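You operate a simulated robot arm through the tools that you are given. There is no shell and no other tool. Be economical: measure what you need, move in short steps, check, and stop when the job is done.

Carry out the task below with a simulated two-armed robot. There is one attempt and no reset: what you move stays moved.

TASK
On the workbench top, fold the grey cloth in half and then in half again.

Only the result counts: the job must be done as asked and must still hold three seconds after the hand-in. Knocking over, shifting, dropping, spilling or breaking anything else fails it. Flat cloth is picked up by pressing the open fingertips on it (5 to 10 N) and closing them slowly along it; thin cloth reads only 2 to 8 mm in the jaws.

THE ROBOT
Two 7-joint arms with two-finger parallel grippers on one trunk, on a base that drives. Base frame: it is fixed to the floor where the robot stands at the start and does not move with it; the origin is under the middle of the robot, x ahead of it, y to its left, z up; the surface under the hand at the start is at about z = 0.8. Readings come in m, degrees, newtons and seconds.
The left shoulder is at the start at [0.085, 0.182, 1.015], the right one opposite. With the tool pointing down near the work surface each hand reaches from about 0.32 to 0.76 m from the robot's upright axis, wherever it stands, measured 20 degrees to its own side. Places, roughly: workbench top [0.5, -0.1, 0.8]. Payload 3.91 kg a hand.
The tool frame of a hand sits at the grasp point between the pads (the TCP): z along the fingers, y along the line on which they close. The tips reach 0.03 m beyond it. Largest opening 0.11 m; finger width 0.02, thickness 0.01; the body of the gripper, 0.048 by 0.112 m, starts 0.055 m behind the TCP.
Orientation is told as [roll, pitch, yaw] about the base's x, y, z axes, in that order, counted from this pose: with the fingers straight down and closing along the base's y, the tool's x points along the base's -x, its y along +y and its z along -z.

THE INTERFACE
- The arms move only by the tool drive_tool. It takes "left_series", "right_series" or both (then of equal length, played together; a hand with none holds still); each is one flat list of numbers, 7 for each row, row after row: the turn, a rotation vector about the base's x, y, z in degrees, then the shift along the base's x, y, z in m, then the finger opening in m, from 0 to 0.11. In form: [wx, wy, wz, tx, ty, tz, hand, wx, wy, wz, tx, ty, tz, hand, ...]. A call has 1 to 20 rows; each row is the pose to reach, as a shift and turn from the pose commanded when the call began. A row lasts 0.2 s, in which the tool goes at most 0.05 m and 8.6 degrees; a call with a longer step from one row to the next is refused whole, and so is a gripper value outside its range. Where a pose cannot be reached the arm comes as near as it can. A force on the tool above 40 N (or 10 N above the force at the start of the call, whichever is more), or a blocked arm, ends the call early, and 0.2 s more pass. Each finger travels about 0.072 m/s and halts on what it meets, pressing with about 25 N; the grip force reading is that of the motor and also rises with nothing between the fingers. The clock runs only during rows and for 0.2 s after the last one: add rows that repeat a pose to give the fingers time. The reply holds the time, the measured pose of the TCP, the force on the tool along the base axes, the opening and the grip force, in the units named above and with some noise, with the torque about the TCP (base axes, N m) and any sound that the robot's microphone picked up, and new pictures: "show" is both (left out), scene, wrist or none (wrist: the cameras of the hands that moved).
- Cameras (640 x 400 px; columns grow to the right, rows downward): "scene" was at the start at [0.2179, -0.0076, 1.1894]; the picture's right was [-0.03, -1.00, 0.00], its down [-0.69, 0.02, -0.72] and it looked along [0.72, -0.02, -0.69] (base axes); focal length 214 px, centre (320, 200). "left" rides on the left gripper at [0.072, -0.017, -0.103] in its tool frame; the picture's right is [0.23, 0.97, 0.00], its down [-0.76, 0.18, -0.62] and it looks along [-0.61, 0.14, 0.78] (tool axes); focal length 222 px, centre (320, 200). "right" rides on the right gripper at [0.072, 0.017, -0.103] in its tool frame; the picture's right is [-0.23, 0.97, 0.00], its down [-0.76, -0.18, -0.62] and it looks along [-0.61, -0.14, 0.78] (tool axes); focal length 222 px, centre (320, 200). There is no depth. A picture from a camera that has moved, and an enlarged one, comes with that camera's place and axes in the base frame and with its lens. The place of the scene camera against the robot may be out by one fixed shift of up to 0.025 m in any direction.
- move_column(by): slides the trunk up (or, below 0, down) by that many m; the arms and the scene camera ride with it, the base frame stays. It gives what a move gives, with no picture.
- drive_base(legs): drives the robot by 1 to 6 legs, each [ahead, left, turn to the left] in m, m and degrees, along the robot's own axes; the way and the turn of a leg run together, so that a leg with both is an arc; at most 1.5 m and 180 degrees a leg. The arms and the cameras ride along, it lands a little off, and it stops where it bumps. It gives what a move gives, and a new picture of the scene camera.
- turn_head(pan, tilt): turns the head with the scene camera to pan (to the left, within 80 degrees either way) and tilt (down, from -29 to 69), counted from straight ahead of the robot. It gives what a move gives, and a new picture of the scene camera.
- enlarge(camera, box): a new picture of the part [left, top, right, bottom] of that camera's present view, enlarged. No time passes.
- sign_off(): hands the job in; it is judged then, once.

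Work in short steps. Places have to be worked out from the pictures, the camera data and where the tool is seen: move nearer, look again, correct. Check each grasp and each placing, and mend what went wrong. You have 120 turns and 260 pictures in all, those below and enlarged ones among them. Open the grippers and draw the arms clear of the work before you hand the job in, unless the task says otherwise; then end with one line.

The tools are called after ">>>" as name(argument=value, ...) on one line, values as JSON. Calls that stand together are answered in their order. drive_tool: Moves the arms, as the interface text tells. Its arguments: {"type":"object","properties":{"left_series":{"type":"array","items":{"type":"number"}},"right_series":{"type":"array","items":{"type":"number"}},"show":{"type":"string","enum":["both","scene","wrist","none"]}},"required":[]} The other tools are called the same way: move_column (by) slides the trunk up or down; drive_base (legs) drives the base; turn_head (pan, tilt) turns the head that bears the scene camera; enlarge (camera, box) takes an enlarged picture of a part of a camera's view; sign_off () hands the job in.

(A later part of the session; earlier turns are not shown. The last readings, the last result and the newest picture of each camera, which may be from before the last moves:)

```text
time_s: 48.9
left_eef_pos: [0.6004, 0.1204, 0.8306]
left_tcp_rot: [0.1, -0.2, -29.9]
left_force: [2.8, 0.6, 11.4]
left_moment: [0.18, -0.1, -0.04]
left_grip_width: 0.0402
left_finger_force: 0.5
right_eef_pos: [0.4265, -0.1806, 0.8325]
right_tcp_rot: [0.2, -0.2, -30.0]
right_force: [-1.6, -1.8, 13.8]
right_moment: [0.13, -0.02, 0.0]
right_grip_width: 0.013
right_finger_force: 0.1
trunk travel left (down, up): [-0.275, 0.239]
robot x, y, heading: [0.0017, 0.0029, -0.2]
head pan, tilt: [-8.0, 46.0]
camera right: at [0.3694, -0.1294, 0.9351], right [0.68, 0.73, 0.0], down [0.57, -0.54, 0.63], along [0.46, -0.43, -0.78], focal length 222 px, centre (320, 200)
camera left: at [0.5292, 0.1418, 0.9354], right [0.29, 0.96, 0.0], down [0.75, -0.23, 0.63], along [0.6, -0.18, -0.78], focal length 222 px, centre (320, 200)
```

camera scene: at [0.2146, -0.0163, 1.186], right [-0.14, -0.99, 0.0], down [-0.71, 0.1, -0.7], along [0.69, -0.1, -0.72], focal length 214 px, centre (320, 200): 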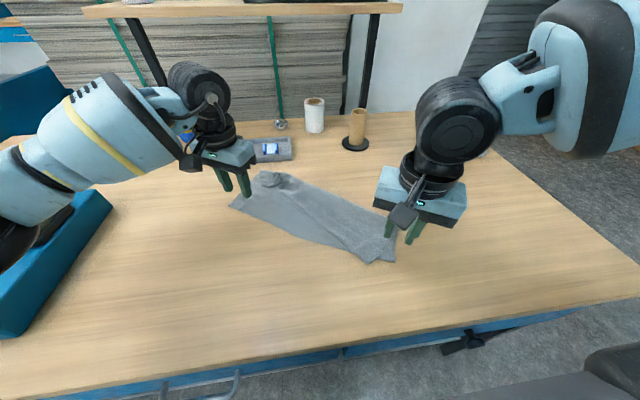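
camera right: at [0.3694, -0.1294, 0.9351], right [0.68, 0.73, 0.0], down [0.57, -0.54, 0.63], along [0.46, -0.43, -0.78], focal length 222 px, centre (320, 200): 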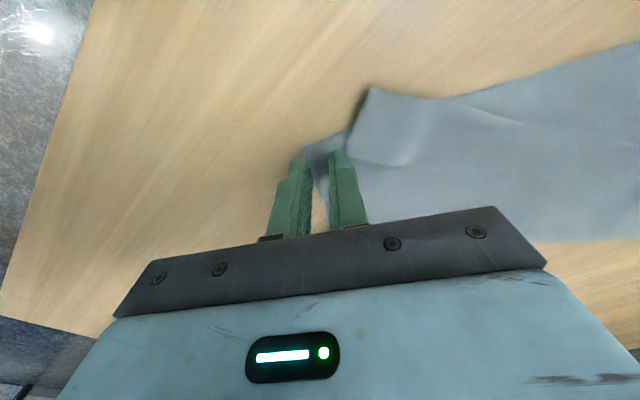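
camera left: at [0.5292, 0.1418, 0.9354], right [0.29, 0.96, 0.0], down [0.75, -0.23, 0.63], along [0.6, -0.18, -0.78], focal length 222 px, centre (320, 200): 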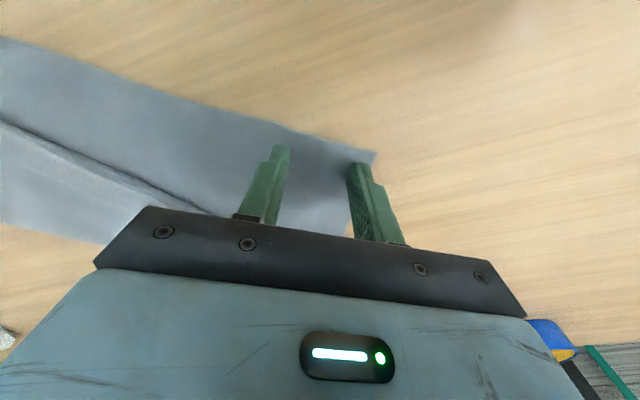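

Both press the single ply at about 12 N. Closing slowly, then a short lift to check.

>>> drive_tool(left_series=[0, 0, 0, 0, 0, 0, 0.036, 0, 0, 0, 0, 0, 0, 0.032, 0, 0, 0, 0, 0, 0, 0.028, 0, 0, 0, 0, 0, 0, 0.024, 0, 0, 0, 0, 0, 0, 0.02, 0, 0, 0, 0, 0, 0, 0.016, 0, 0, 0, 0, 0, 0, 0.012, 0, 0, 0, 0, 0, 0, 0.008, 0, 0, 0, 0, 0, 0, 0.004, 0, 0, 0, 0, 0, 0, 0, 0, 0, 0, 0, 0, 0, 0, 0, 0, 0, 0, 0, 0.012, 0, 0, 0, 0, 0.002, 0, 0.025, 0, 0, 0, 0, 0.004, 0, 0.04, 0], right_series=[0, 0, 0, 0, 0, 0, 0.0125, 0, 0, 0, 0, 0, 0, 0.011, 0, 0, 0, 0, 0, 0, 0.0095, 0, 0, 0, 0, 0, 0, 0.008, 0, 0, 0, 0, 0, 0, 0.0065, 0, 0, 0, 0, 0, 0, 0.005, 0, 0, 0, 0, 0, 0, 0.0035, 0, 0, 0, 0, 0, 0, 0.002, 0, 0, 0, 0, 0, 0, 0.001, 0, 0, 0, 0, 0, 0, 0, 0, 0, 0, 0, 0, 0, 0, 0, 0, 0, 0, 0, 0.012, 0, 0, 0, 0, 0.002, 0, 0.025, 0, 0, 0, 0, 0.004, 0, 0.04, 0])

```text
time_s: 51.9
left_eef_pos: [0.6045, 0.1197, 0.8696]
left_tcp_rot: [0.1, 0.0, -30.0]
left_force: [0.7, 0.0, -0.5]
left_moment: [-0.01, 0.0, 0.03]
left_grip_width: 0.0021
left_finger_force: 24.9
right_eef_pos: [0.4287, -0.1793, 0.8695]
right_tcp_rot: [0.0, 0.1, -30.0]
right_force: [-0.3, 0.1, 0.5]
right_moment: [0.03, 0.02, 0.0]
right_grip_width: 0.0
right_finger_force: 25.3
trunk travel left (down, up): [-0.275, 0.239]
robot x, y, heading: [-0.0043, -0.0011, 0.0]
head pan, tilt: [-8.0, 46.0]
camera scene: at [0.2149, -0.0163, 1.1859], right [-0.14, -0.99, 0.0], down [-0.71, 0.1, -0.69], along [0.69, -0.1, -0.72], focal length 214 px, centre (320, 200)
camera right: at [0.374, -0.1289, 0.9743], right [0.68, 0.73, 0.0], down [0.57, -0.53, 0.62], along [0.45, -0.43, -0.78], focal length 222 px, centre (320, 200)
camera left: at [0.534, 0.1406, 0.9742], right [0.29, 0.96, 0.0], down [0.75, -0.23, 0.62], along [0.6, -0.18, -0.78], focal length 222 px, centre (320, 200)
```

scene: 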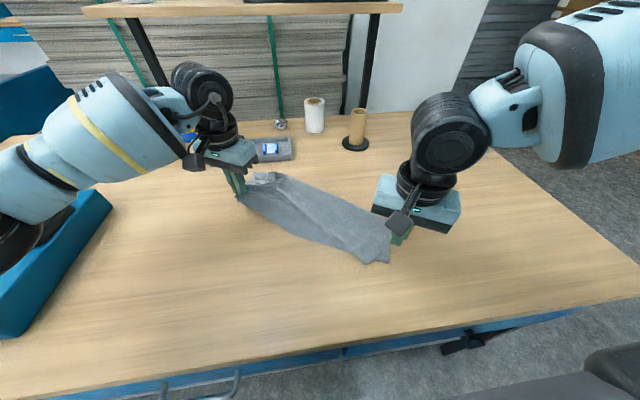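
right: 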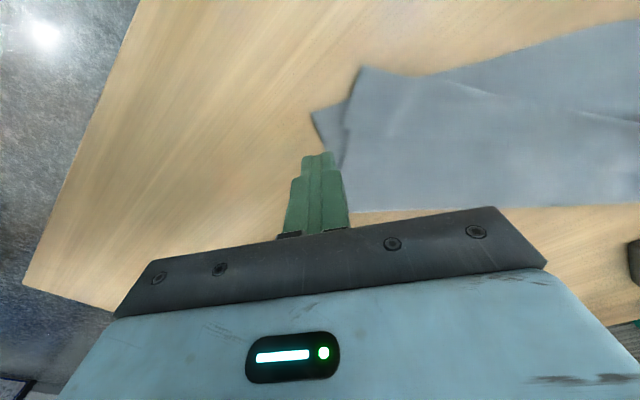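
left: 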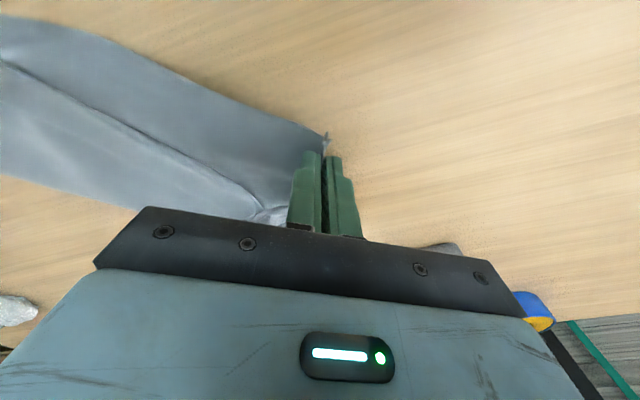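

The right slipped; the left holds its corner. The bottom layer is amply exposed further left along its near edge, so I'll lower the left again and bring the right over about (0.477, −0.067).

>>> drive_tool(left_series=[0, 0, 0, -0.002, 0, -0.015, 0, 0, 0, 0, -0.004, 0, -0.03, 0, 0, 0, 0, -0.004, 0, -0.036, 0, 0, 0, 0, -0.004, 0, -0.036, 0], right_series=[0, 0, 0, 0.005, 0.015, 0.02, 0.01, 0, 0, 0, 0.02, 0.05, 0.025, 0.025, 0, 0, 0, 0.037, 0.085, 0.025, 0.035, 0, 0, 0, 0.048, 0.112, 0.015, 0.035])

```text
time_s: 52.9
left_eef_pos: [0.603, 0.121, 0.8337]
left_tcp_rot: [0.0, 0.0, -29.9]
left_force: [0.7, 0.2, 0.8]
left_moment: [-0.02, -0.02, -0.02]
left_grip_width: 0.0022
left_finger_force: 24.8
right_eef_pos: [0.4615, -0.1129, 0.8947]
right_tcp_rot: [0.0, -0.1, -30.1]
right_force: [0.1, -0.3, 0.4]
right_moment: [-0.06, 0.01, 0.0]
right_grip_width: 0.035
right_finger_force: 0.0
right hand out of reach, approached as far as the arm can: row 3, 4
trunk travel left (down, up): [-0.275, 0.239]
robot x, y, heading: [0.0031, -0.0007, -0.1]
head pan, tilt: [-8.0, 46.0]
camera scene: at [0.2151, -0.0163, 1.1859], right [-0.14, -0.99, 0.0], down [-0.71, 0.1, -0.69], along [0.69, -0.1, -0.72], focal length 214 px, centre (320, 200)
camera right: at [0.4061, -0.0636, 0.998], right [0.69, 0.73, 0.0], down [0.57, -0.54, 0.62], along [0.46, -0.43, -0.78], focal length 222 px, centre (320, 200)
camera left: at [0.5306, 0.1412, 0.9381], right [0.29, 0.96, 0.0], down [0.75, -0.23, 0.62], along [0.6, -0.18, -0.78], focal length 222 px, centre (320, 200)
```

scene: 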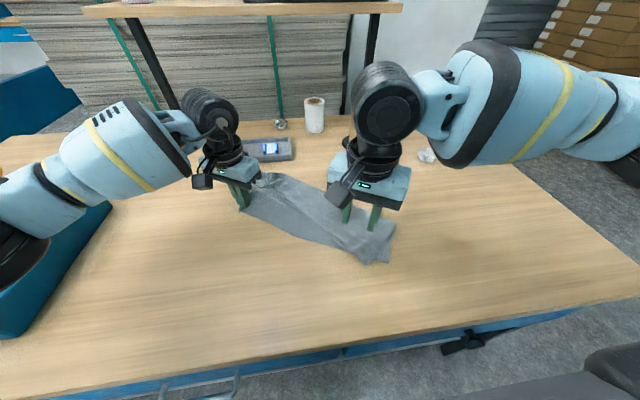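
right: 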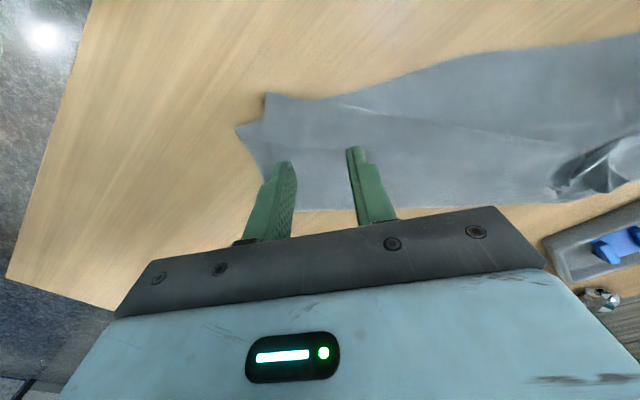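
left: 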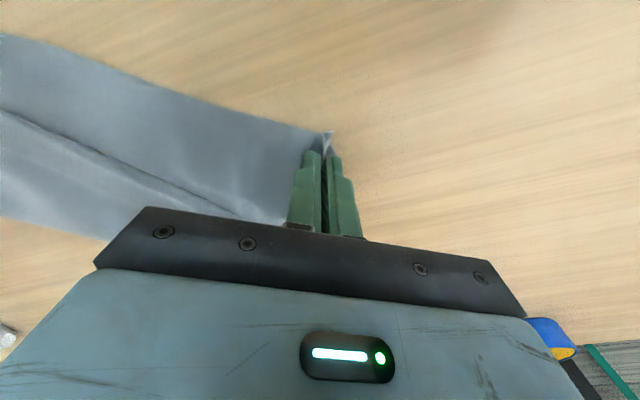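

The right arm can't reach there at this yaw. I'll use the left to drag its corner back toward the robot so the strip lines up with the bench again.

>>> drive_tool(left_series=[0, 0, 4, -0.02, 0.006, 0.012, 0, 0, 0, 8, -0.045, 0.012, 0.014, 0, 0, 0, 12, -0.07, 0.017, 0.014, 0, 0, 0, 16, -0.095, 0.02, 0.014, 0, 0, 0, 20, -0.12, 0.022, 0.014, 0, 0, 0, 24, -0.145, 0.023, 0.014, 0, 0, 0, 28, -0.168, 0.023, 0.012, 0, 0, 0, 30, -0.185, 0.023, 0.004, 0, 0, 0, 30, -0.185, 0.023, 0.002, 0], right_series=[0, 0, 4, 0, -0.02, 0.02, 0.035, 0, 0, 8, 0, -0.04, 0.04, 0.035, 0, 0, 12, 0, -0.06, 0.06, 0.035, 0, 0, 16, 0, -0.08, 0.07, 0.035, 0, 0, 20, 0, -0.1, 0.07, 0.035, 0, 0, 24, -0.01, -0.12, 0.07, 0.035, 0, 0, 28, -0.02, -0.14, 0.07, 0.035, 0, 0, 30, -0.04, -0.16, 0.07, 0.035, 0, 0, 30, -0.05, -0.16, 0.07, 0.035])

```text
time_s: 54.9
left_eef_pos: [0.4159, 0.143, 0.8366]
left_tcp_rot: [0.0, 0.0, 0.0]
left_force: [-0.4, 0.2, 0.5]
left_moment: [0.01, 0.02, -0.04]
left_grip_width: 0.0022
left_finger_force: 25.6
right_eef_pos: [0.4126, -0.2725, 0.9635]
right_tcp_rot: [0.0, -0.1, 0.1]
right_force: [-0.2, -0.2, 0.0]
right_moment: [0.02, 0.0, -0.01]
right_grip_width: 0.0349
right_finger_force: 0.0
trunk travel left (down, up): [-0.275, 0.239]
robot x, y, heading: [-0.0007, 0.0005, 0.1]
head pan, tilt: [-8.0, 46.0]
camera scene: at [0.2154, -0.0161, 1.1859], right [-0.14, -0.99, 0.0], down [-0.71, 0.1, -0.69], along [0.69, -0.1, -0.72], focal length 214 px, centre (320, 200)
camera right: at [0.3388, -0.2563, 1.0677], right [0.23, 0.97, 0.0], down [0.76, -0.18, 0.62], along [0.61, -0.14, -0.78], focal length 222 px, centre (320, 200)
camera left: at [0.3438, 0.1265, 0.9408], right [-0.23, 0.97, 0.0], down [0.76, 0.18, 0.62], along [0.61, 0.14, -0.78], focal length 222 px, centre (320, 200)
```

scene: 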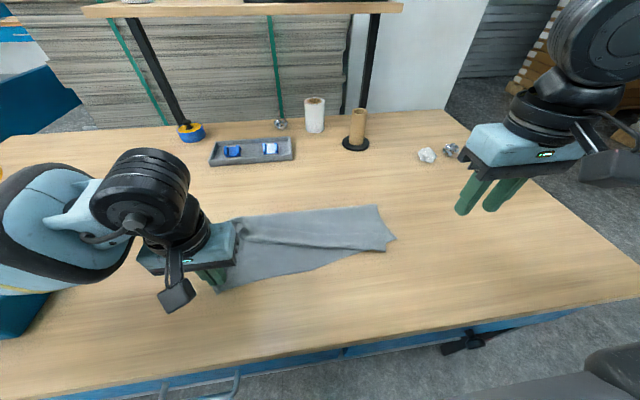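
right: 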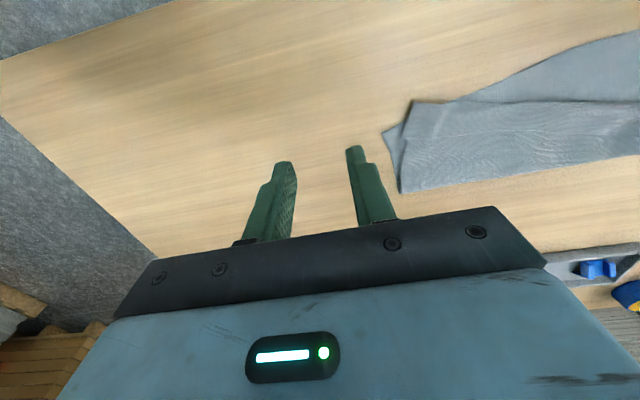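
left: 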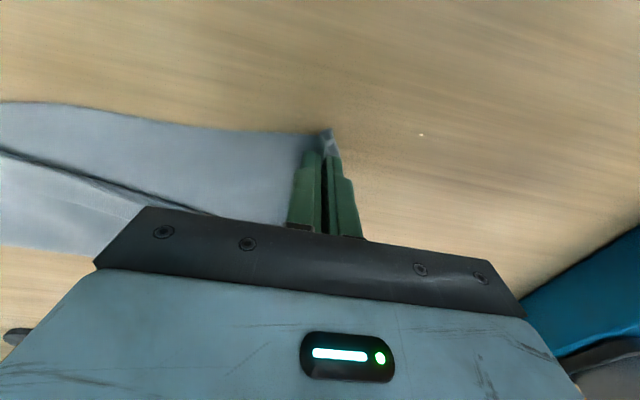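

The strip is aligned again with the left still holding its corner. The bottom ply is exposed ~3 cm near (0.445, −0.06); I'll bring the right hand above that.

>>> drive_tool(right_series=[0, 0, 4, 0.005, 0.045, -0.01, 0.035, 0, 0, 8, 0.01, 0.09, -0.02, 0.035, 0, 0, 8, 0.015, 0.135, -0.035, 0.035, 0, 0, 8, 0.022, 0.175, -0.055, 0.035, 0, 0, 8, 0.03, 0.208, -0.085, 0.035, 0, 0, 8, 0.03, 0.208, -0.09, 0.035], show="wrist")

```text
time_s: 56.3
left_eef_pos: [0.4162, 0.1443, 0.8372]
left_tcp_rot: [0.0, -0.1, 0.0]
left_force: [-0.4, 0.3, -0.6]
left_moment: [-0.01, -0.02, -0.03]
left_grip_width: 0.0022
left_finger_force: 24.7
right_eef_pos: [0.4456, -0.1107, 0.8743]
right_tcp_rot: [0.0, -0.2, 8.0]
right_force: [0.0, -0.3, 1.0]
right_moment: [-0.03, 0.02, 0.0]
right_grip_width: 0.0349
right_finger_force: 0.1
right hand out of reach, approached as far as the arm can: row 4, 5, 6
trunk travel left (down, up): [-0.275, 0.239]
robot x, y, heading: [-0.004, -0.0025, -0.1]
head pan, tilt: [-8.0, 46.0]
camera right: at [0.3694, -0.1032, 0.9783], right [0.09, 1.0, 0.0], down [0.78, -0.07, 0.62], along [0.62, -0.06, -0.78], focal length 222 px, centre (320, 200)
```

right: 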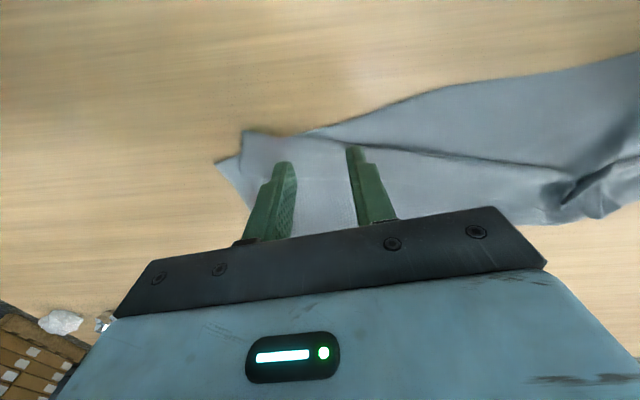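

The right can't go past y≈−0.11. Instead I'll grip the hem fold where it overhangs beyond the bottom layer at the right end (about (0.437, −0.160)), and peel the top layer back over with it.

>>> drive_tool(right_series=[0, 0, 0, -0.004, -0.02, 0.01, 0.03, 0, 0, 0, -0.0085, -0.049, 0.0, 0.03, 0, 0, 0, -0.0085, -0.049, -0.025, 0.03, 0, 0, 0, -0.0085, -0.049, -0.036, 0.03, 0, 0, 0, -0.0085, -0.049, -0.036, 0.03], show="wrist")

```text
time_s: 57.5
left_eef_pos: [0.4162, 0.1429, 0.8365]
left_tcp_rot: [0.0, 0.1, -0.1]
left_force: [1.2, -0.6, -0.7]
left_moment: [-0.02, -0.03, -0.05]
left_grip_width: 0.0023
left_finger_force: 24.9
right_eef_pos: [0.4354, -0.1604, 0.8398]
right_tcp_rot: [0.1, -0.1, 8.0]
right_force: [0.4, 0.0, 0.9]
right_moment: [-0.03, 0.0, -0.02]
right_grip_width: 0.0299
right_finger_force: 0.1
trunk travel left (down, up): [-0.275, 0.239]
robot x, y, heading: [-0.0014, -0.0012, 0.3]
head pan, tilt: [-8.0, 46.0]
camera right: at [0.3602, -0.154, 0.9431], right [0.09, 1.0, 0.0], down [0.78, -0.07, 0.62], along [0.62, -0.06, -0.78], focal length 222 px, centre (320, 200)
```

right: 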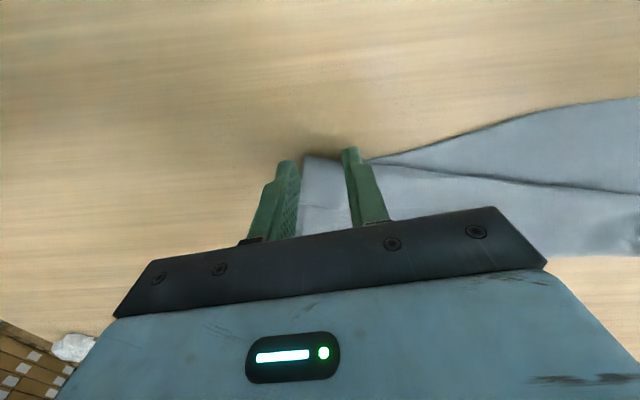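

The hem corner is at (0.434, −0.174). I'll shift 9 mm left so both fingers are on it, then press lightly.

>>> drive_tool(right_series=[0, 0, 0, -0.001, 0.009, 0, 0.03, 0, 0, 0, -0.001, 0.009, -0.005, 0.03, 0, 0, 0, -0.001, 0.009, -0.0085, 0.03, 0, 0, 0, -0.001, 0.009, -0.0085, 0.03], show="none")

```text
time_s: 58.5
left_eef_pos: [0.4171, 0.1434, 0.8367]
left_tcp_rot: [-0.1, 0.0, 0.0]
left_force: [0.3, -0.5, 0.0]
left_moment: [0.0, -0.03, -0.05]
left_grip_width: 0.0023
left_finger_force: 25.3
right_eef_pos: [0.4356, -0.1515, 0.8323]
right_tcp_rot: [0.1, -0.3, 8.0]
right_force: [0.9, -2.4, 15.1]
right_moment: [-0.24, -0.14, -0.04]
right_grip_width: 0.0305
right_finger_force: 0.0
trunk travel left (down, up): [-0.275, 0.239]
robot x, y, heading: [0.0007, -0.0017, -0.3]
head pan, tilt: [-8.0, 46.0]
```

Contact at 15 N; closing slowly and lifting 4 cm to check.

>>> drive_tool(right_series=[0, 0, 0, 0, 0, 0.0004, 0.027, 0, 0, 0, 0, 0, 0.0004, 0.023, 0, 0, 0, 0, 0, 0.0004, 0.019, 0, 0, 0, 0, 0, 0.0004, 0.015, 0, 0, 0, 0, 0, 0.0004, 0.011, 0, 0, 0, 0, 0, 0.0004, 0.007, 0, 0, 0, 0, 0, 0.0004, 0.003, 0, 0, 0, 0, 0, 0.0004, 0.0, 0, 0, 0, 0, 0, 0.0004, 0.0, 0, 0, 0, 0.005, 0, 0.015, 0.0, 0, 0, 0, 0.015, 0, 0.03, 0.0, 0, 0, 0, 0.025, 0, 0.045, 0.0, 0, 0, 0, 0.025, 0, 0.045, 0.0], show="both")

```text
time_s: 61.3
left_eef_pos: [0.4175, 0.144, 0.8355]
left_tcp_rot: [0.1, 0.0, 0.0]
left_force: [-1.4, -0.4, -0.3]
left_moment: [-0.02, 0.01, -0.01]
left_grip_width: 0.0024
left_finger_force: 25.0
right_eef_pos: [0.4583, -0.1508, 0.8762]
right_tcp_rot: [0.0, 0.0, 8.0]
right_force: [-0.3, 0.5, 0.5]
right_moment: [-0.03, 0.01, 0.03]
right_grip_width: 0.0025
right_finger_force: 25.4
trunk travel left (down, up): [-0.275, 0.239]
robot x, y, heading: [-0.0024, -0.002, -0.2]
head pan, tilt: [-8.0, 46.0]
camera scene: at [0.2152, -0.0163, 1.1859], right [-0.14, -0.99, 0.0], down [-0.71, 0.1, -0.69], along [0.69, -0.1, -0.72], focal length 214 px, centre (320, 200)
camera right: at [0.3838, -0.1446, 0.9796], right [0.09, 1.0, 0.0], down [0.78, -0.07, 0.62], along [0.62, -0.06, -0.78], focal length 222 px, centre (320, 200)
```

scene: 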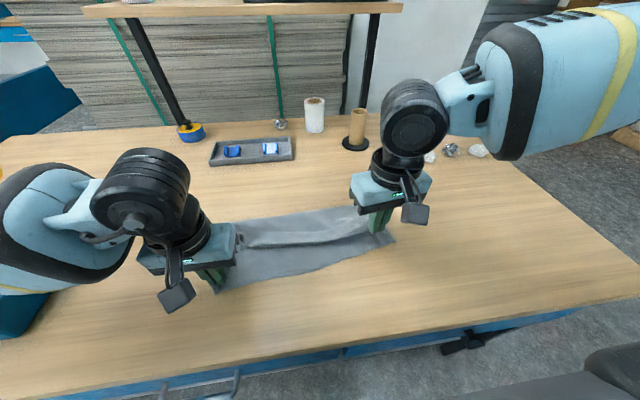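
right: 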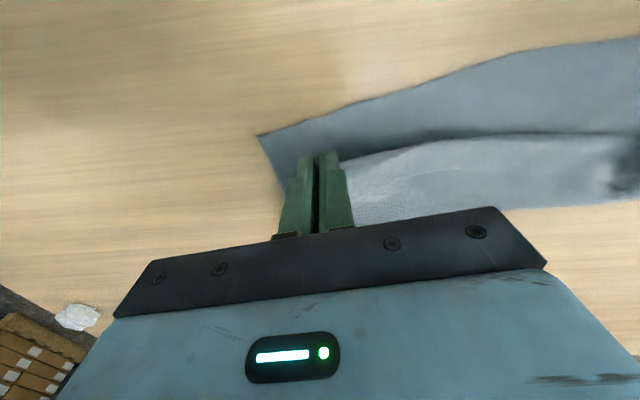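

Only the top layer came this time; the bottom stays flat. I'll swing it up and over the fold to open the cloth.

>>> drive_tool(right_series=[0, 0, 0, 0.01, 0, 0.02, 0, 0, 0, 0, 0.022, 0, 0.04, 0, 0, 0, 0, 0.04, 0, 0.06, 0, 0, 0, 0, 0.06, 0, 0.075, 0, 0, 0, 0, 0.08, 0, 0.08, 0, 0, 0, 0, 0.1, 0, 0.078, 0, 0, 0, 0, 0.12, 0, 0.07, 0, 0, 0, 0, 0.14, 0, 0.055, 0, 0, 0, 0, 0.16, 0, 0.035, 0, 0, 0, 0, 0.175, 0, 0.015, 0, 0, 0, 0, 0.182, 0, -0.01, 0, 0, 0, 0, 0.185, 0, -0.028, 0], show="both")

```text
time_s: 63.9
left_eef_pos: [0.4172, 0.1432, 0.8356]
left_tcp_rot: [-0.1, 0.0, -0.1]
left_force: [0.8, -0.8, -0.7]
left_moment: [-0.04, -0.03, -0.03]
left_grip_width: 0.0021
left_finger_force: 25.3
right_eef_pos: [0.6113, -0.211, 0.8992]
right_tcp_rot: [0.1, 0.0, 7.9]
right_force: [-0.1, 0.2, -0.8]
right_moment: [0.01, 0.02, 0.01]
right_grip_width: 0.0022
right_finger_force: 25.0
right hand out of reach, approached as far as the arm can: row 5, 6, 7, 8, 9, 10, 11, 12
trunk travel left (down, up): [-0.275, 0.239]
robot x, y, heading: [-0.0033, 0.0023, -0.1]
head pan, tilt: [-8.0, 46.0]
camera scene: at [0.2153, -0.0162, 1.1859], right [-0.14, -0.99, 0.0], down [-0.71, 0.1, -0.69], along [0.69, -0.1, -0.72], focal length 214 px, centre (320, 200)
camera right: at [0.5355, -0.205, 1.0024], right [0.09, 1.0, 0.0], down [0.78, -0.07, 0.62], along [0.62, -0.06, -0.78], focal length 222 px, centre (320, 200)
```

scene: 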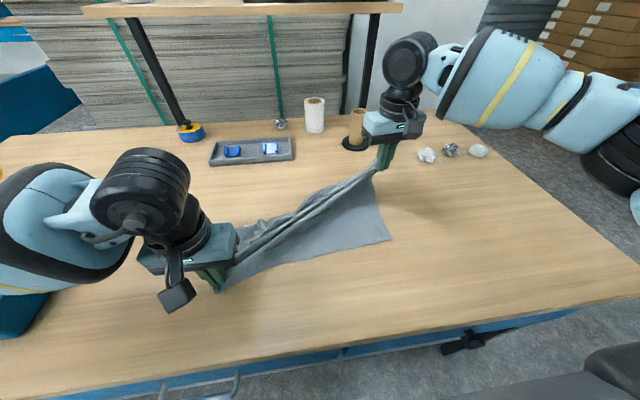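
right: 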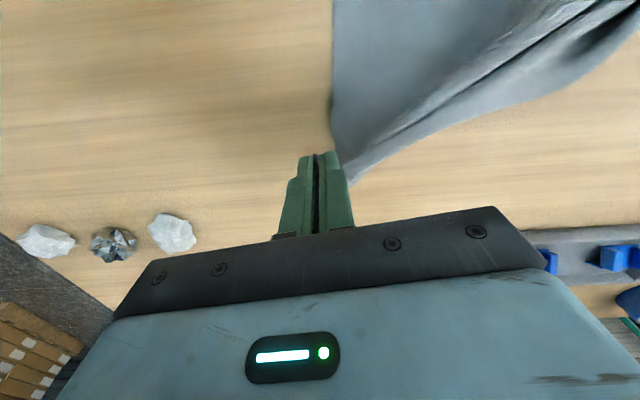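

The right side is now opened out. I'll lower the right hand to the table and release it, then view.

>>> drive_tool(right_series=[0, 0, 0, 0.008, -0.003, -0.02, 0, 0, 0, 0, 0.015, -0.006, -0.04, 0, 0, 0, 0, 0.02, -0.008, -0.058, 0, 0, 0, 0, 0.02, -0.008, -0.06, 0.02, 0, 0, 0, 0.02, -0.008, -0.06, 0.04, 0, 0, 0, 0.02, -0.008, -0.04, 0.04, 0, 0, 0, 0.01, -0.02, 0, 0.04, 0, 0, 0, -0.01, -0.05, 0.04, 0.04, 0, 0, 0, -0.03, -0.08, 0.06, 0.04], show="scene")

```text
refused: row 8 steps farther than a row can; nothing moved
```

Splitting the last steps smaller.

>>> drive_tool(right_series=[0, 0, 0, 0.008, -0.003, -0.02, 0, 0, 0, 0, 0.015, -0.006, -0.04, 0, 0, 0, 0, 0.02, -0.008, -0.058, 0, 0, 0, 0, 0.02, -0.008, -0.06, 0.02, 0, 0, 0, 0.02, -0.008, -0.06, 0.04, 0, 0, 0, 0.02, -0.008, -0.04, 0.04, 0, 0, 0, 0.015, -0.015, -0.01, 0.04, 0, 0, 0, 0, -0.035, 0.02, 0.04, 0, 0, 0, -0.015, -0.055, 0.045, 0.04, 0, 0, 0, -0.03, -0.075, 0.06, 0.04], show="both")

```text
time_s: 66.1
left_eef_pos: [0.4163, 0.1442, 0.8372]
left_tcp_rot: [0.0, 0.1, 0.0]
left_force: [0.4, 0.3, -0.1]
left_moment: [0.03, -0.01, -0.05]
left_grip_width: 0.0022
left_finger_force: 25.2
right_eef_pos: [0.573, -0.286, 0.9635]
right_tcp_rot: [0.0, -0.1, 8.0]
right_force: [0.1, 0.7, 0.6]
right_moment: [0.02, -0.01, -0.03]
right_grip_width: 0.0399
right_finger_force: 0.1
right hand out of reach, approached as far as the arm can: row 1, 2, 3, 4, 5, 6
trunk travel left (down, up): [-0.275, 0.239]
robot x, y, heading: [-0.0009, 0.0014, -0.0]
head pan, tilt: [-8.0, 46.0]
camera scene: at [0.2147, -0.0166, 1.186], right [-0.14, -0.99, 0.0], down [-0.71, 0.1, -0.69], along [0.69, -0.1, -0.72], focal length 214 px, centre (320, 200)
camera right: at [0.4976, -0.28, 1.067], right [0.09, 1.0, 0.0], down [0.78, -0.07, 0.62], along [0.62, -0.05, -0.78], focal length 222 px, centre (320, 200)
```

scene: 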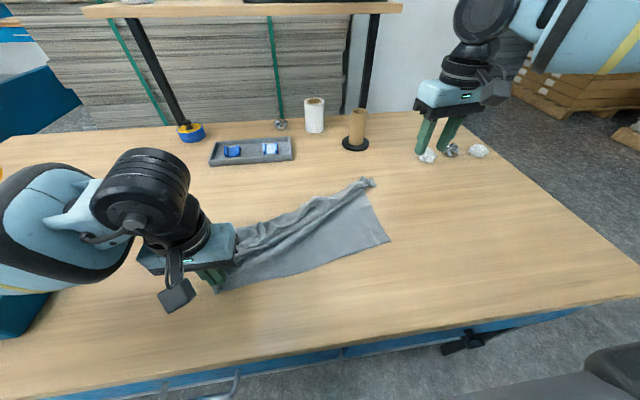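
right: 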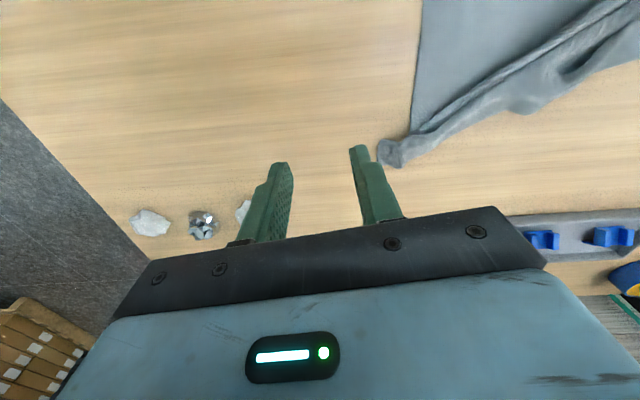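

The right side is opened; now I'll release the left hand and back it off to see the left part.

>>> drive_tool(left_series=[0, 0, 0, 0, 0, -0.003, 0.01, 0, 0, 0, 0, 0, -0.003, 0.03, 0, 0, 0, 0, 0, -0.003, 0.045, 0, 0, 0, 0, 0, 0.02, 0.045, 0, 0, 0, 0, 0.0, 0.06, 0.045, 0, 0, 0, 0, 0.03, 0.09, 0.045, 0, 0, 0, 0, 0.06, 0.12, 0.045, 0, 0, 0, 0.02, 0.08, 0.15, 0.045], show="both")

```text
time_s: 67.9
left_eef_pos: [0.437, 0.223, 0.9865]
left_tcp_rot: [0.0, 0.1, 0.0]
left_force: [0.1, 0.1, 0.1]
left_moment: [-0.02, 0.0, -0.01]
left_grip_width: 0.045
left_finger_force: 0.1
right_eef_pos: [0.5734, -0.2852, 0.9626]
right_tcp_rot: [0.0, 0.0, 8.0]
right_force: [0.4, 0.2, -0.5]
right_moment: [0.03, 0.01, 0.02]
right_grip_width: 0.04
right_finger_force: 0.1
trunk travel left (down, up): [-0.275, 0.239]
robot x, y, heading: [-0.0011, 0.0031, 0.1]
head pan, tilt: [-8.0, 46.0]
camera scene: at [0.2152, -0.0163, 1.1859], right [-0.14, -0.99, 0.0], down [-0.71, 0.1, -0.69], along [0.69, -0.1, -0.72], focal length 214 px, centre (320, 200)
camera left: at [0.3656, 0.2067, 1.0904], right [-0.23, 0.97, 0.0], down [0.76, 0.18, 0.62], along [0.61, 0.14, -0.78], focal length 222 px, centre (320, 200)
```

scene: 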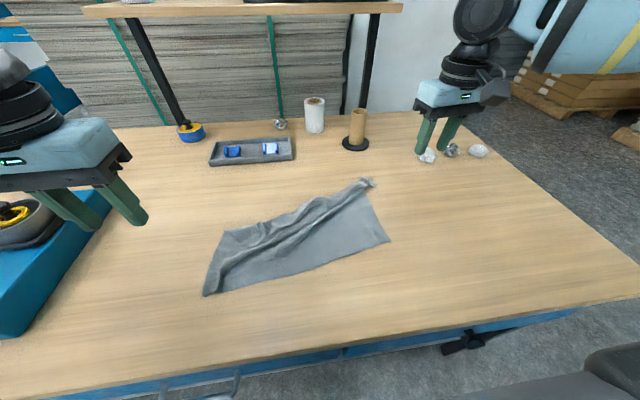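
left: 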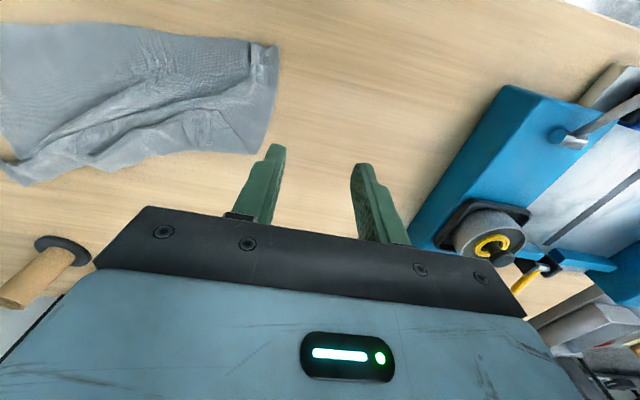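

>>> enlarge(camera="scene", box=[190, 165, 400, 305])

>>> enlarge(camera="left", box=[0, 0, 290, 200])

```text
2.86 times, centred on (295, 235) of scene
camera zoom: at [0.2152, -0.0163, 1.1859], right [-0.14, -0.99, 0.0], down [-0.71, 0.1, -0.69], along [0.69, -0.1, -0.72], focal length 613 px, centre (391, 100)
```

zoom: 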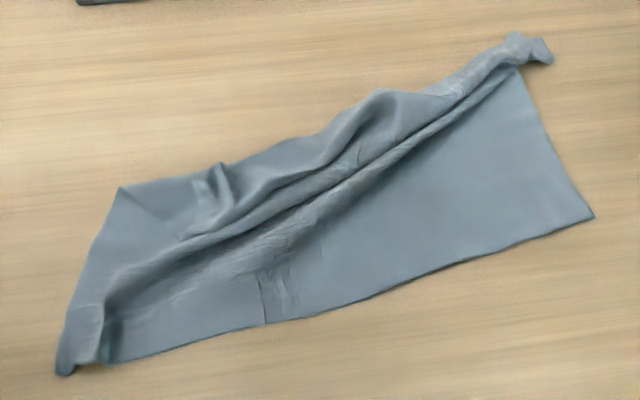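

```text
2.00 times, centred on (145, 100) of left
camera zoom: at [0.3656, 0.2067, 1.0904], right [-0.23, 0.97, 0.0], down [0.76, 0.18, 0.62], along [0.61, 0.14, -0.78], focal length 444 px, centre (670, 400)
```

zoom: 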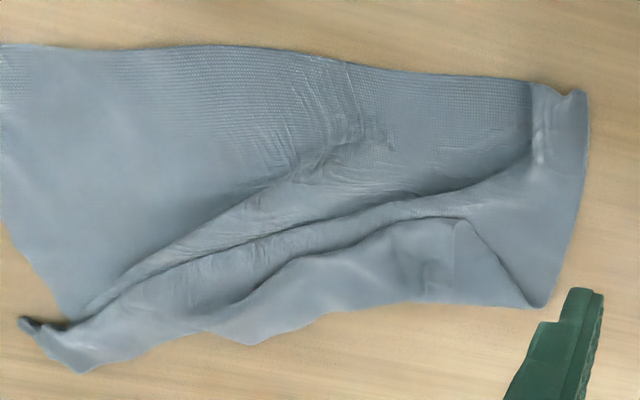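

Now the near edge is single ply end to end. I'll grip both near corners (≈(0.417, 0.140) and (0.465, −0.158)) to lift and shake it open.

>>> drive_tool(left_series=[0, 0, 0, -0.005, -0.02, -0.03, 0.045, 0, 0, 0, -0.01, -0.045, -0.06, 0.045, 0, 0, 0, -0.015, -0.07, -0.09, 0.045, 0, 0, 0, -0.02, -0.083, -0.12, 0.045, 0, 0, 0, -0.02, -0.083, -0.1445, 0.045, 0, 0, 0, -0.02, -0.083, -0.1445, 0.045], right_series=[0, 0, 0, -0.025, 0.03, -0.02, 0.04, 0, 0, 0, -0.05, 0.06, -0.04, 0.04, 0, 0, 0, -0.075, 0.09, -0.06, 0.04, 0, 0, 0, -0.098, 0.117, -0.085, 0.04, 0, 0, 0, -0.108, 0.127, -0.12, 0.04, 0, 0, 0, -0.108, 0.127, -0.12, 0.04], show="wrist")

```text
time_s: 69.3
left_eef_pos: [0.4159, 0.1399, 0.841]
left_tcp_rot: [0.1, 0.0, 0.0]
left_force: [0.2, 1.4, 0.2]
left_moment: [-0.04, 0.02, -0.01]
left_grip_width: 0.0448
left_finger_force: 0.1
right_eef_pos: [0.4661, -0.1583, 0.8419]
right_tcp_rot: [-0.1, -0.2, 8.0]
right_force: [0.3, 0.2, 0.5]
right_moment: [-0.02, 0.02, -0.03]
right_grip_width: 0.0398
right_finger_force: 0.2
trunk travel left (down, up): [-0.275, 0.239]
robot x, y, heading: [0.0032, -0.0016, -0.2]
head pan, tilt: [-8.0, 46.0]
camera right: at [0.3901, -0.1526, 0.9463], right [0.09, 1.0, 0.0], down [0.78, -0.07, 0.62], along [0.62, -0.06, -0.78], focal length 222 px, centre (320, 200)
camera left: at [0.3435, 0.1224, 0.9444], right [-0.23, 0.97, 0.0], down [0.76, 0.18, 0.62], along [0.61, 0.14, -0.78], focal length 222 px, centre (320, 200)
```

right: 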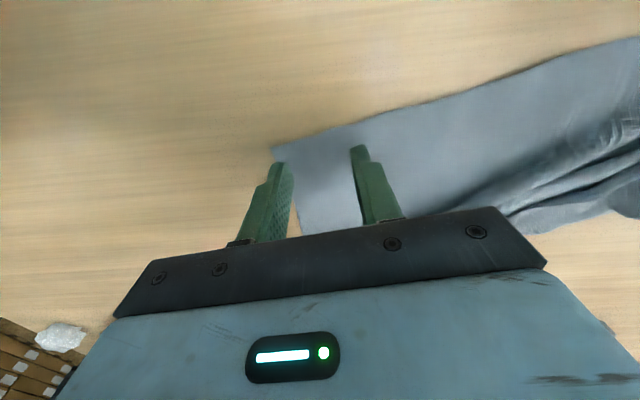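
left: 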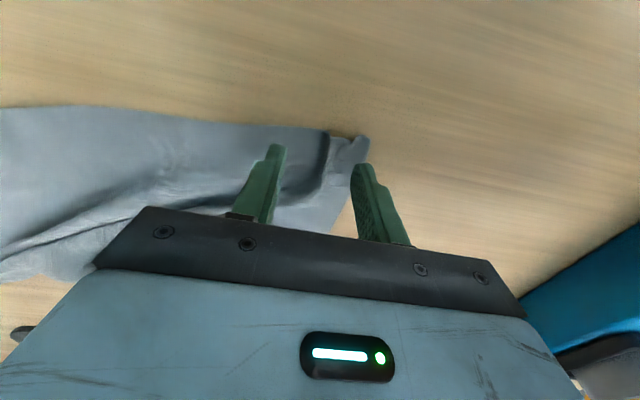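

Shifting both inward slightly and pressing.

>>> drive_tool(left_series=[0, 0, 0, 0.001, -0.008, 0, 0.045, 0, 0, 0, 0.001, -0.008, -0.006, 0.045, 0, 0, 0, 0.001, -0.008, -0.01, 0.045, 0, 0, 0, 0.001, -0.008, -0.011, 0.045], right_series=[0, 0, 0, 0.0, 0.009, 0, 0.037, 0, 0, 0, 0.0, 0.009, -0.006, 0.037, 0, 0, 0, 0.0, 0.009, -0.01, 0.037, 0, 0, 0, 0.0, 0.009, -0.0115, 0.037], show="none")

```text
time_s: 70.3
left_eef_pos: [0.4189, 0.1316, 0.8328]
left_tcp_rot: [0.1, -0.3, 0.0]
left_force: [-0.6, 0.1, 0.0]
left_moment: [0.0, -0.02, -0.01]
left_grip_width: 0.045
left_finger_force: 0.0
right_eef_pos: [0.4652, -0.1501, 0.8322]
right_tcp_rot: [0.1, -0.1, 7.9]
right_force: [-0.5, -0.3, 1.0]
right_moment: [0.02, 0.01, 0.02]
right_grip_width: 0.0372
right_finger_force: 0.0
trunk travel left (down, up): [-0.275, 0.239]
robot x, y, heading: [-0.0009, -0.0009, 0.1]
head pan, tilt: [-8.0, 46.0]
```

Not quite touching; down 2.5 mm more.

>>> drive_tool(left_series=[0, 0, 0, 0, 0, -0.0015, 0.045, 0, 0, 0, 0, 0, -0.0025, 0.045, 0, 0, 0, 0, 0, -0.0025, 0.045], right_series=[0, 0, 0, 0, 0, -0.0015, 0.037, 0, 0, 0, 0, 0, -0.0025, 0.037, 0, 0, 0, 0, 0, -0.0025, 0.037], show="none")

```text
time_s: 71.1
left_eef_pos: [0.4203, 0.1314, 0.8322]
left_tcp_rot: [0.1, -0.5, -0.1]
left_force: [-1.0, -1.8, 0.1]
left_moment: [0.01, -0.01, -0.03]
left_grip_width: 0.0448
left_finger_force: 0.0
right_eef_pos: [0.4664, -0.1511, 0.8312]
right_tcp_rot: [0.2, -0.1, 7.9]
right_force: [-1.7, 1.3, 13.6]
right_moment: [-0.25, 0.11, -0.02]
right_grip_width: 0.0368
right_finger_force: 0.0
trunk travel left (down, up): [-0.275, 0.239]
robot x, y, heading: [0.0028, 0.0018, 0.1]
head pan, tilt: [-8.0, 46.0]
```

>>> drive_tool(left_series=[0, 0, 0, 0, 0, -0.0015, 0.045, 0, 0, 0, 0, 0, -0.0025, 0.045, 0, 0, 0, 0, 0, -0.0025, 0.045], show="wrist")

```text
time_s: 71.9
left_eef_pos: [0.4192, 0.1294, 0.832]
left_tcp_rot: [0.1, -1.0, 0.0]
left_force: [0.3, 4.7, 26.0]
left_moment: [-0.06, 0.17, -0.12]
left_grip_width: 0.0444
left_finger_force: 0.1
right_eef_pos: [0.4651, -0.1504, 0.8324]
right_tcp_rot: [0.2, -0.3, 8.0]
right_force: [3.0, 2.3, 17.9]
right_moment: [-0.26, -0.05, 0.04]
right_grip_width: 0.0363
right_finger_force: 0.1
trunk travel left (down, up): [-0.275, 0.239]
robot x, y, heading: [-0.0006, -0.0056, -0.4]
head pan, tilt: [-8.0, 46.0]
camera left: at [0.3456, 0.1128, 0.9345], right [-0.23, 0.97, 0.0], down [0.75, 0.18, 0.63], along [0.62, 0.14, -0.77], focal length 222 px, centre (320, 200)
```

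left: 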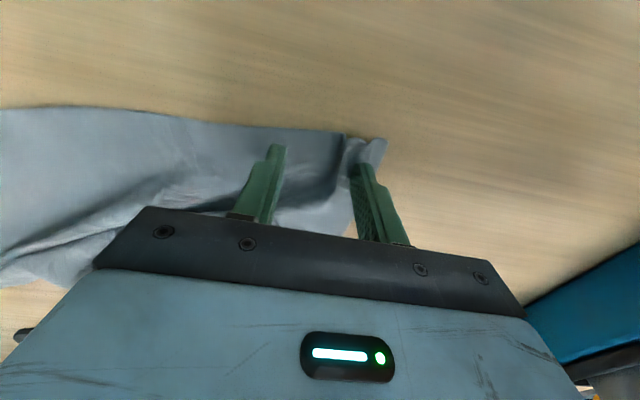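

Contact made; easing the left and closing both slowly, then lifting a little.

>>> drive_tool(left_series=[0, 0, 0, 0, 0, 0.0012, 0.04, 0, 0, 0, 0, 0, 0.0012, 0.035, 0, 0, 0, 0, 0, 0.0012, 0.03, 0, 0, 0, 0, 0, 0.0012, 0.026, 0, 0, 0, 0, 0, 0.0012, 0.022, 0, 0, 0, 0, 0, 0.0012, 0.018, 0, 0, 0, 0, 0, 0.0012, 0.014, 0, 0, 0, 0, 0, 0.0012, 0.01, 0, 0, 0, 0, 0, 0.0012, 0.006, 0, 0, 0, 0, 0, 0.0012, 0.002, 0, 0, 0, 0, 0, 0.0012, 0.0, 0, 0, 0, 0, 0, 0.0012, 0.0, 0, 0, 0, 0.0, 0, 0.02, 0, 0, 0, 0, 0.005, 0, 0.04, 0, 0, 0, 0, 0.01, 0, 0.06, 0], right_series=[0, 0, 0, 0, 0, 0.0003, 0.036, 0, 0, 0, 0, 0, 0.0003, 0.032, 0, 0, 0, 0, 0, 0.0003, 0.028, 0, 0, 0, 0, 0, 0.0003, 0.024, 0, 0, 0, 0, 0, 0.0003, 0.02, 0, 0, 0, 0, 0, 0.0003, 0.016, 0, 0, 0, 0, 0, 0.0003, 0.012, 0, 0, 0, 0, 0, 0.0003, 0.009, 0, 0, 0, 0, 0, 0.0003, 0.006, 0, 0, 0, 0, 0, 0.0003, 0.002, 0, 0, 0, 0, 0, 0.0003, 0.0, 0, 0, 0, 0, 0, 0.0003, 0.0, 0, 0, 0, 0.0, 0, 0.02, 0, 0, 0, 0, 0.005, 0, 0.04, 0, 0, 0, 0, 0.01, 0, 0.06, 0])

```text
time_s: 75.1
left_eef_pos: [0.4275, 0.1335, 0.8862]
left_tcp_rot: [-0.1, 0.0, 0.1]
left_force: [0.5, -4.1, 0.5]
left_moment: [-0.1, -0.03, 0.02]
left_grip_width: 0.0031
left_finger_force: 24.6
right_eef_pos: [0.475, -0.1482, 0.8907]
right_tcp_rot: [0.1, 0.1, 8.0]
right_force: [-1.1, 5.1, -0.6]
right_moment: [0.14, 0.02, -0.01]
right_grip_width: 0.0021
right_finger_force: 24.9
trunk travel left (down, up): [-0.275, 0.239]
robot x, y, heading: [0.0041, 0.002, 0.4]
head pan, tilt: [-8.0, 46.0]
camera scene: at [0.2152, -0.0161, 1.1858], right [-0.14, -0.99, 0.0], down [-0.71, 0.1, -0.69], along [0.69, -0.1, -0.72], focal length 214 px, centre (320, 200)
camera right: at [0.4, -0.1421, 0.9945], right [0.09, 1.0, 0.0], down [0.78, -0.07, 0.62], along [0.62, -0.06, -0.78], focal length 222 px, centre (320, 200)
camera left: at [0.3562, 0.1169, 0.9899], right [-0.23, 0.97, 0.0], down [0.76, 0.18, 0.62], along [0.61, 0.14, -0.78], focal length 222 px, centre (320, 200)
```

scene: 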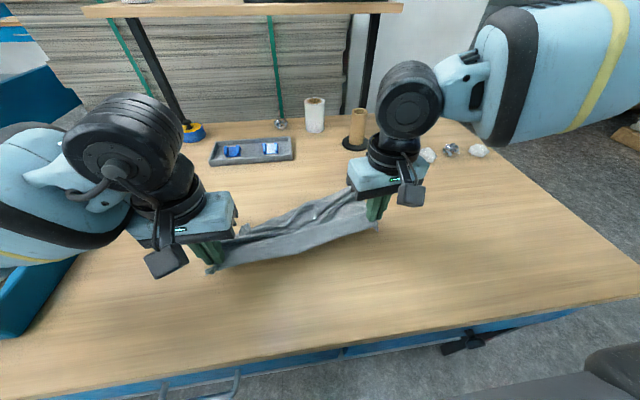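
right: 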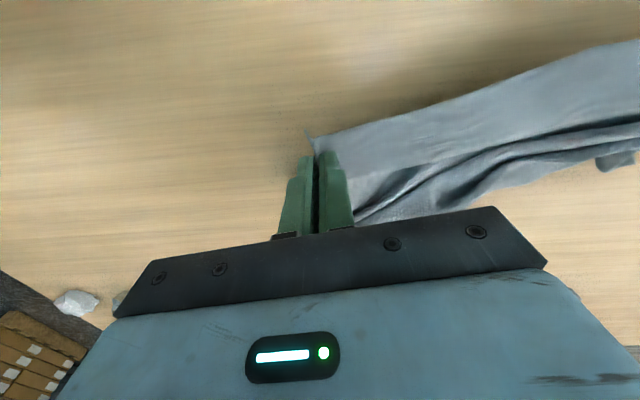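
left: 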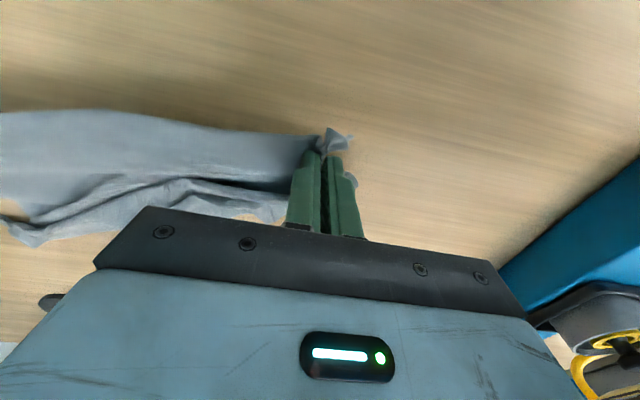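

Both corners are held. I'll raise the trunk 0.2 m so the cloth hangs and opens, with the scene camera rising too.

>>> move_column(by=0.2)

>>> drive_tool(left_series=[0, 0, 0, 0.012, -0.01, 0.01, 0, 0, 0, 0, 0.024, -0.02, 0.02, 0, 0, 0, 0, 0.036, -0.03, 0.03, 0, 0, 0, 0, 0.048, -0.04, 0.04, 0, 0, 0, 0, 0.06, -0.045, 0.05, 0, 0, 0, 0, 0.06, -0.045, 0.05, 0], right_series=[0, 0, -2, 0.003, -0.014, 0.01, 0, 0, 0, -4, 0.006, -0.028, 0.02, 0, 0, 0, -6, 0.009, -0.04, 0.03, 0, 0, 0, -8, 0.012, -0.052, 0.04, 0, 0, 0, -8, 0.013, -0.06, 0.05, 0, 0, 0, -8, 0.013, -0.06, 0.05, 0])

```text
time_s: 77.3
left_eef_pos: [0.429, 0.1328, 1.0849]
left_tcp_rot: [0.1, 0.1, 0.0]
left_force: [0.4, -2.4, -0.4]
left_moment: [-0.09, 0.04, 0.03]
left_grip_width: 0.0033
left_finger_force: 25.0
right_eef_pos: [0.4759, -0.1481, 1.0887]
right_tcp_rot: [0.0, 0.1, 8.0]
right_force: [-0.1, 3.1, 0.0]
right_moment: [0.08, 0.06, 0.04]
right_grip_width: 0.0023
right_finger_force: 25.2
trunk travel left (down, up): [-0.475, 0.039]
robot x, y, heading: [0.0007, -0.0002, -0.0]
head pan, tilt: [-8.0, 46.0]
```

```text
time_s: 78.7
left_eef_pos: [0.4878, 0.0868, 1.1354]
left_tcp_rot: [-0.1, 0.0, -0.1]
left_force: [0.0, -18.6, 0.3]
left_moment: [-0.57, 0.03, 0.04]
left_grip_width: 0.0031
left_finger_force: 25.1
right_eef_pos: [0.488, -0.2088, 1.1395]
right_tcp_rot: [0.1, 0.0, 0.2]
right_force: [-0.1, 18.2, -0.3]
right_moment: [0.57, 0.0, 0.05]
right_grip_width: 0.0023
right_finger_force: 25.0
trunk travel left (down, up): [-0.475, 0.039]
robot x, y, heading: [-0.0021, -0.0019, 0.3]
head pan, tilt: [-8.0, 46.0]
camera scene: at [0.1245, -0.0162, 1.407], right [-0.14, -0.99, 0.0], down [-0.71, 0.1, -0.69], along [0.69, -0.1, -0.72], focal length 214 px, centre (320, 200)
camera right: at [0.4149, -0.1927, 1.2432], right [0.23, 0.97, 0.0], down [0.76, -0.18, 0.62], along [0.61, -0.14, -0.78], focal length 222 px, centre (320, 200)
camera left: at [0.4158, 0.07, 1.2399], right [-0.23, 0.97, 0.0], down [0.76, 0.18, 0.62], along [0.61, 0.14, -0.78], focal length 222 px, centre (320, 200)
```

scene: 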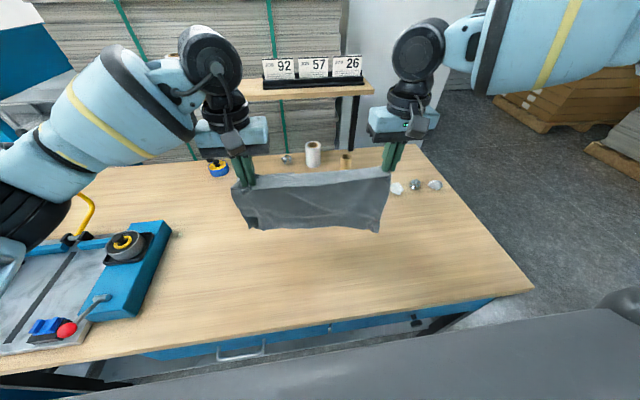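
right: 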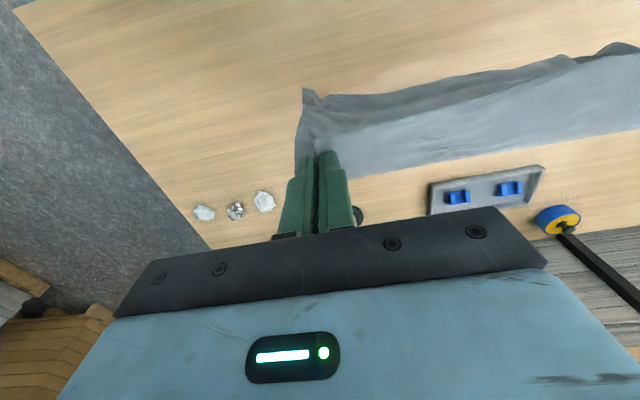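
left: 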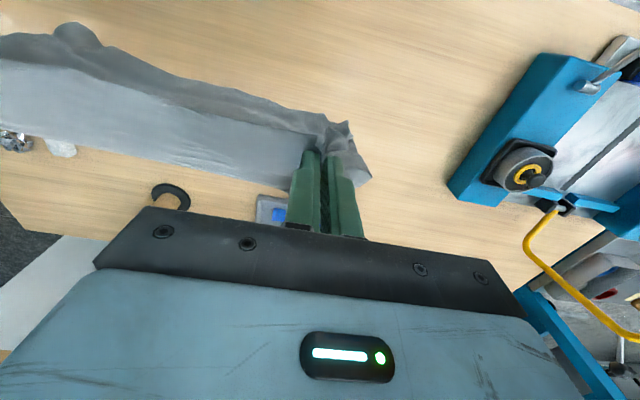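

The cloth hangs open. I'll zoom in to check it's a single sheet.

>>> enlarge(camera="scene", box=[210, 140, 420, 250])

>>> enlarge(camera="left", box=[0, 0, 400, 220])

```text
3.05 times, centred on (315, 195) of scene
camera zoom: at [0.1245, -0.0162, 1.407], right [-0.14, -0.99, 0.0], down [-0.71, 0.1, -0.69], along [0.69, -0.1, -0.72], focal length 654 px, centre (335, 215)
```

zoom: 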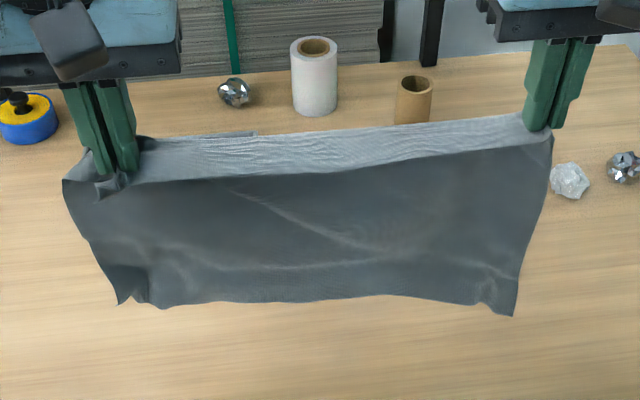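

```text
1.60 times, centred on (200, 110) of left
camera zoom: at [0.4158, 0.07, 1.2399], right [-0.23, 0.97, 0.0], down [0.76, 0.18, 0.62], along [0.61, 0.14, -0.78], focal length 355 px, centre (512, 344)
```

zoom: 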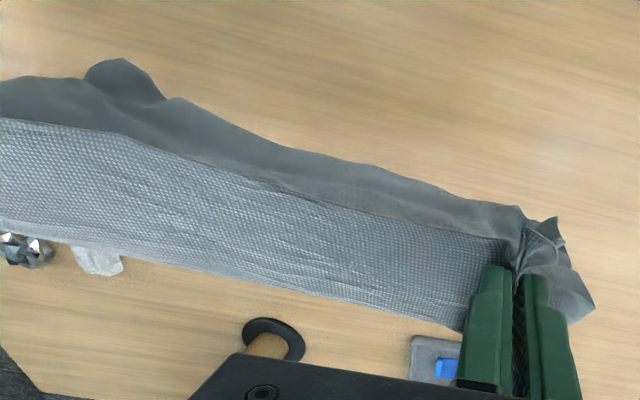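

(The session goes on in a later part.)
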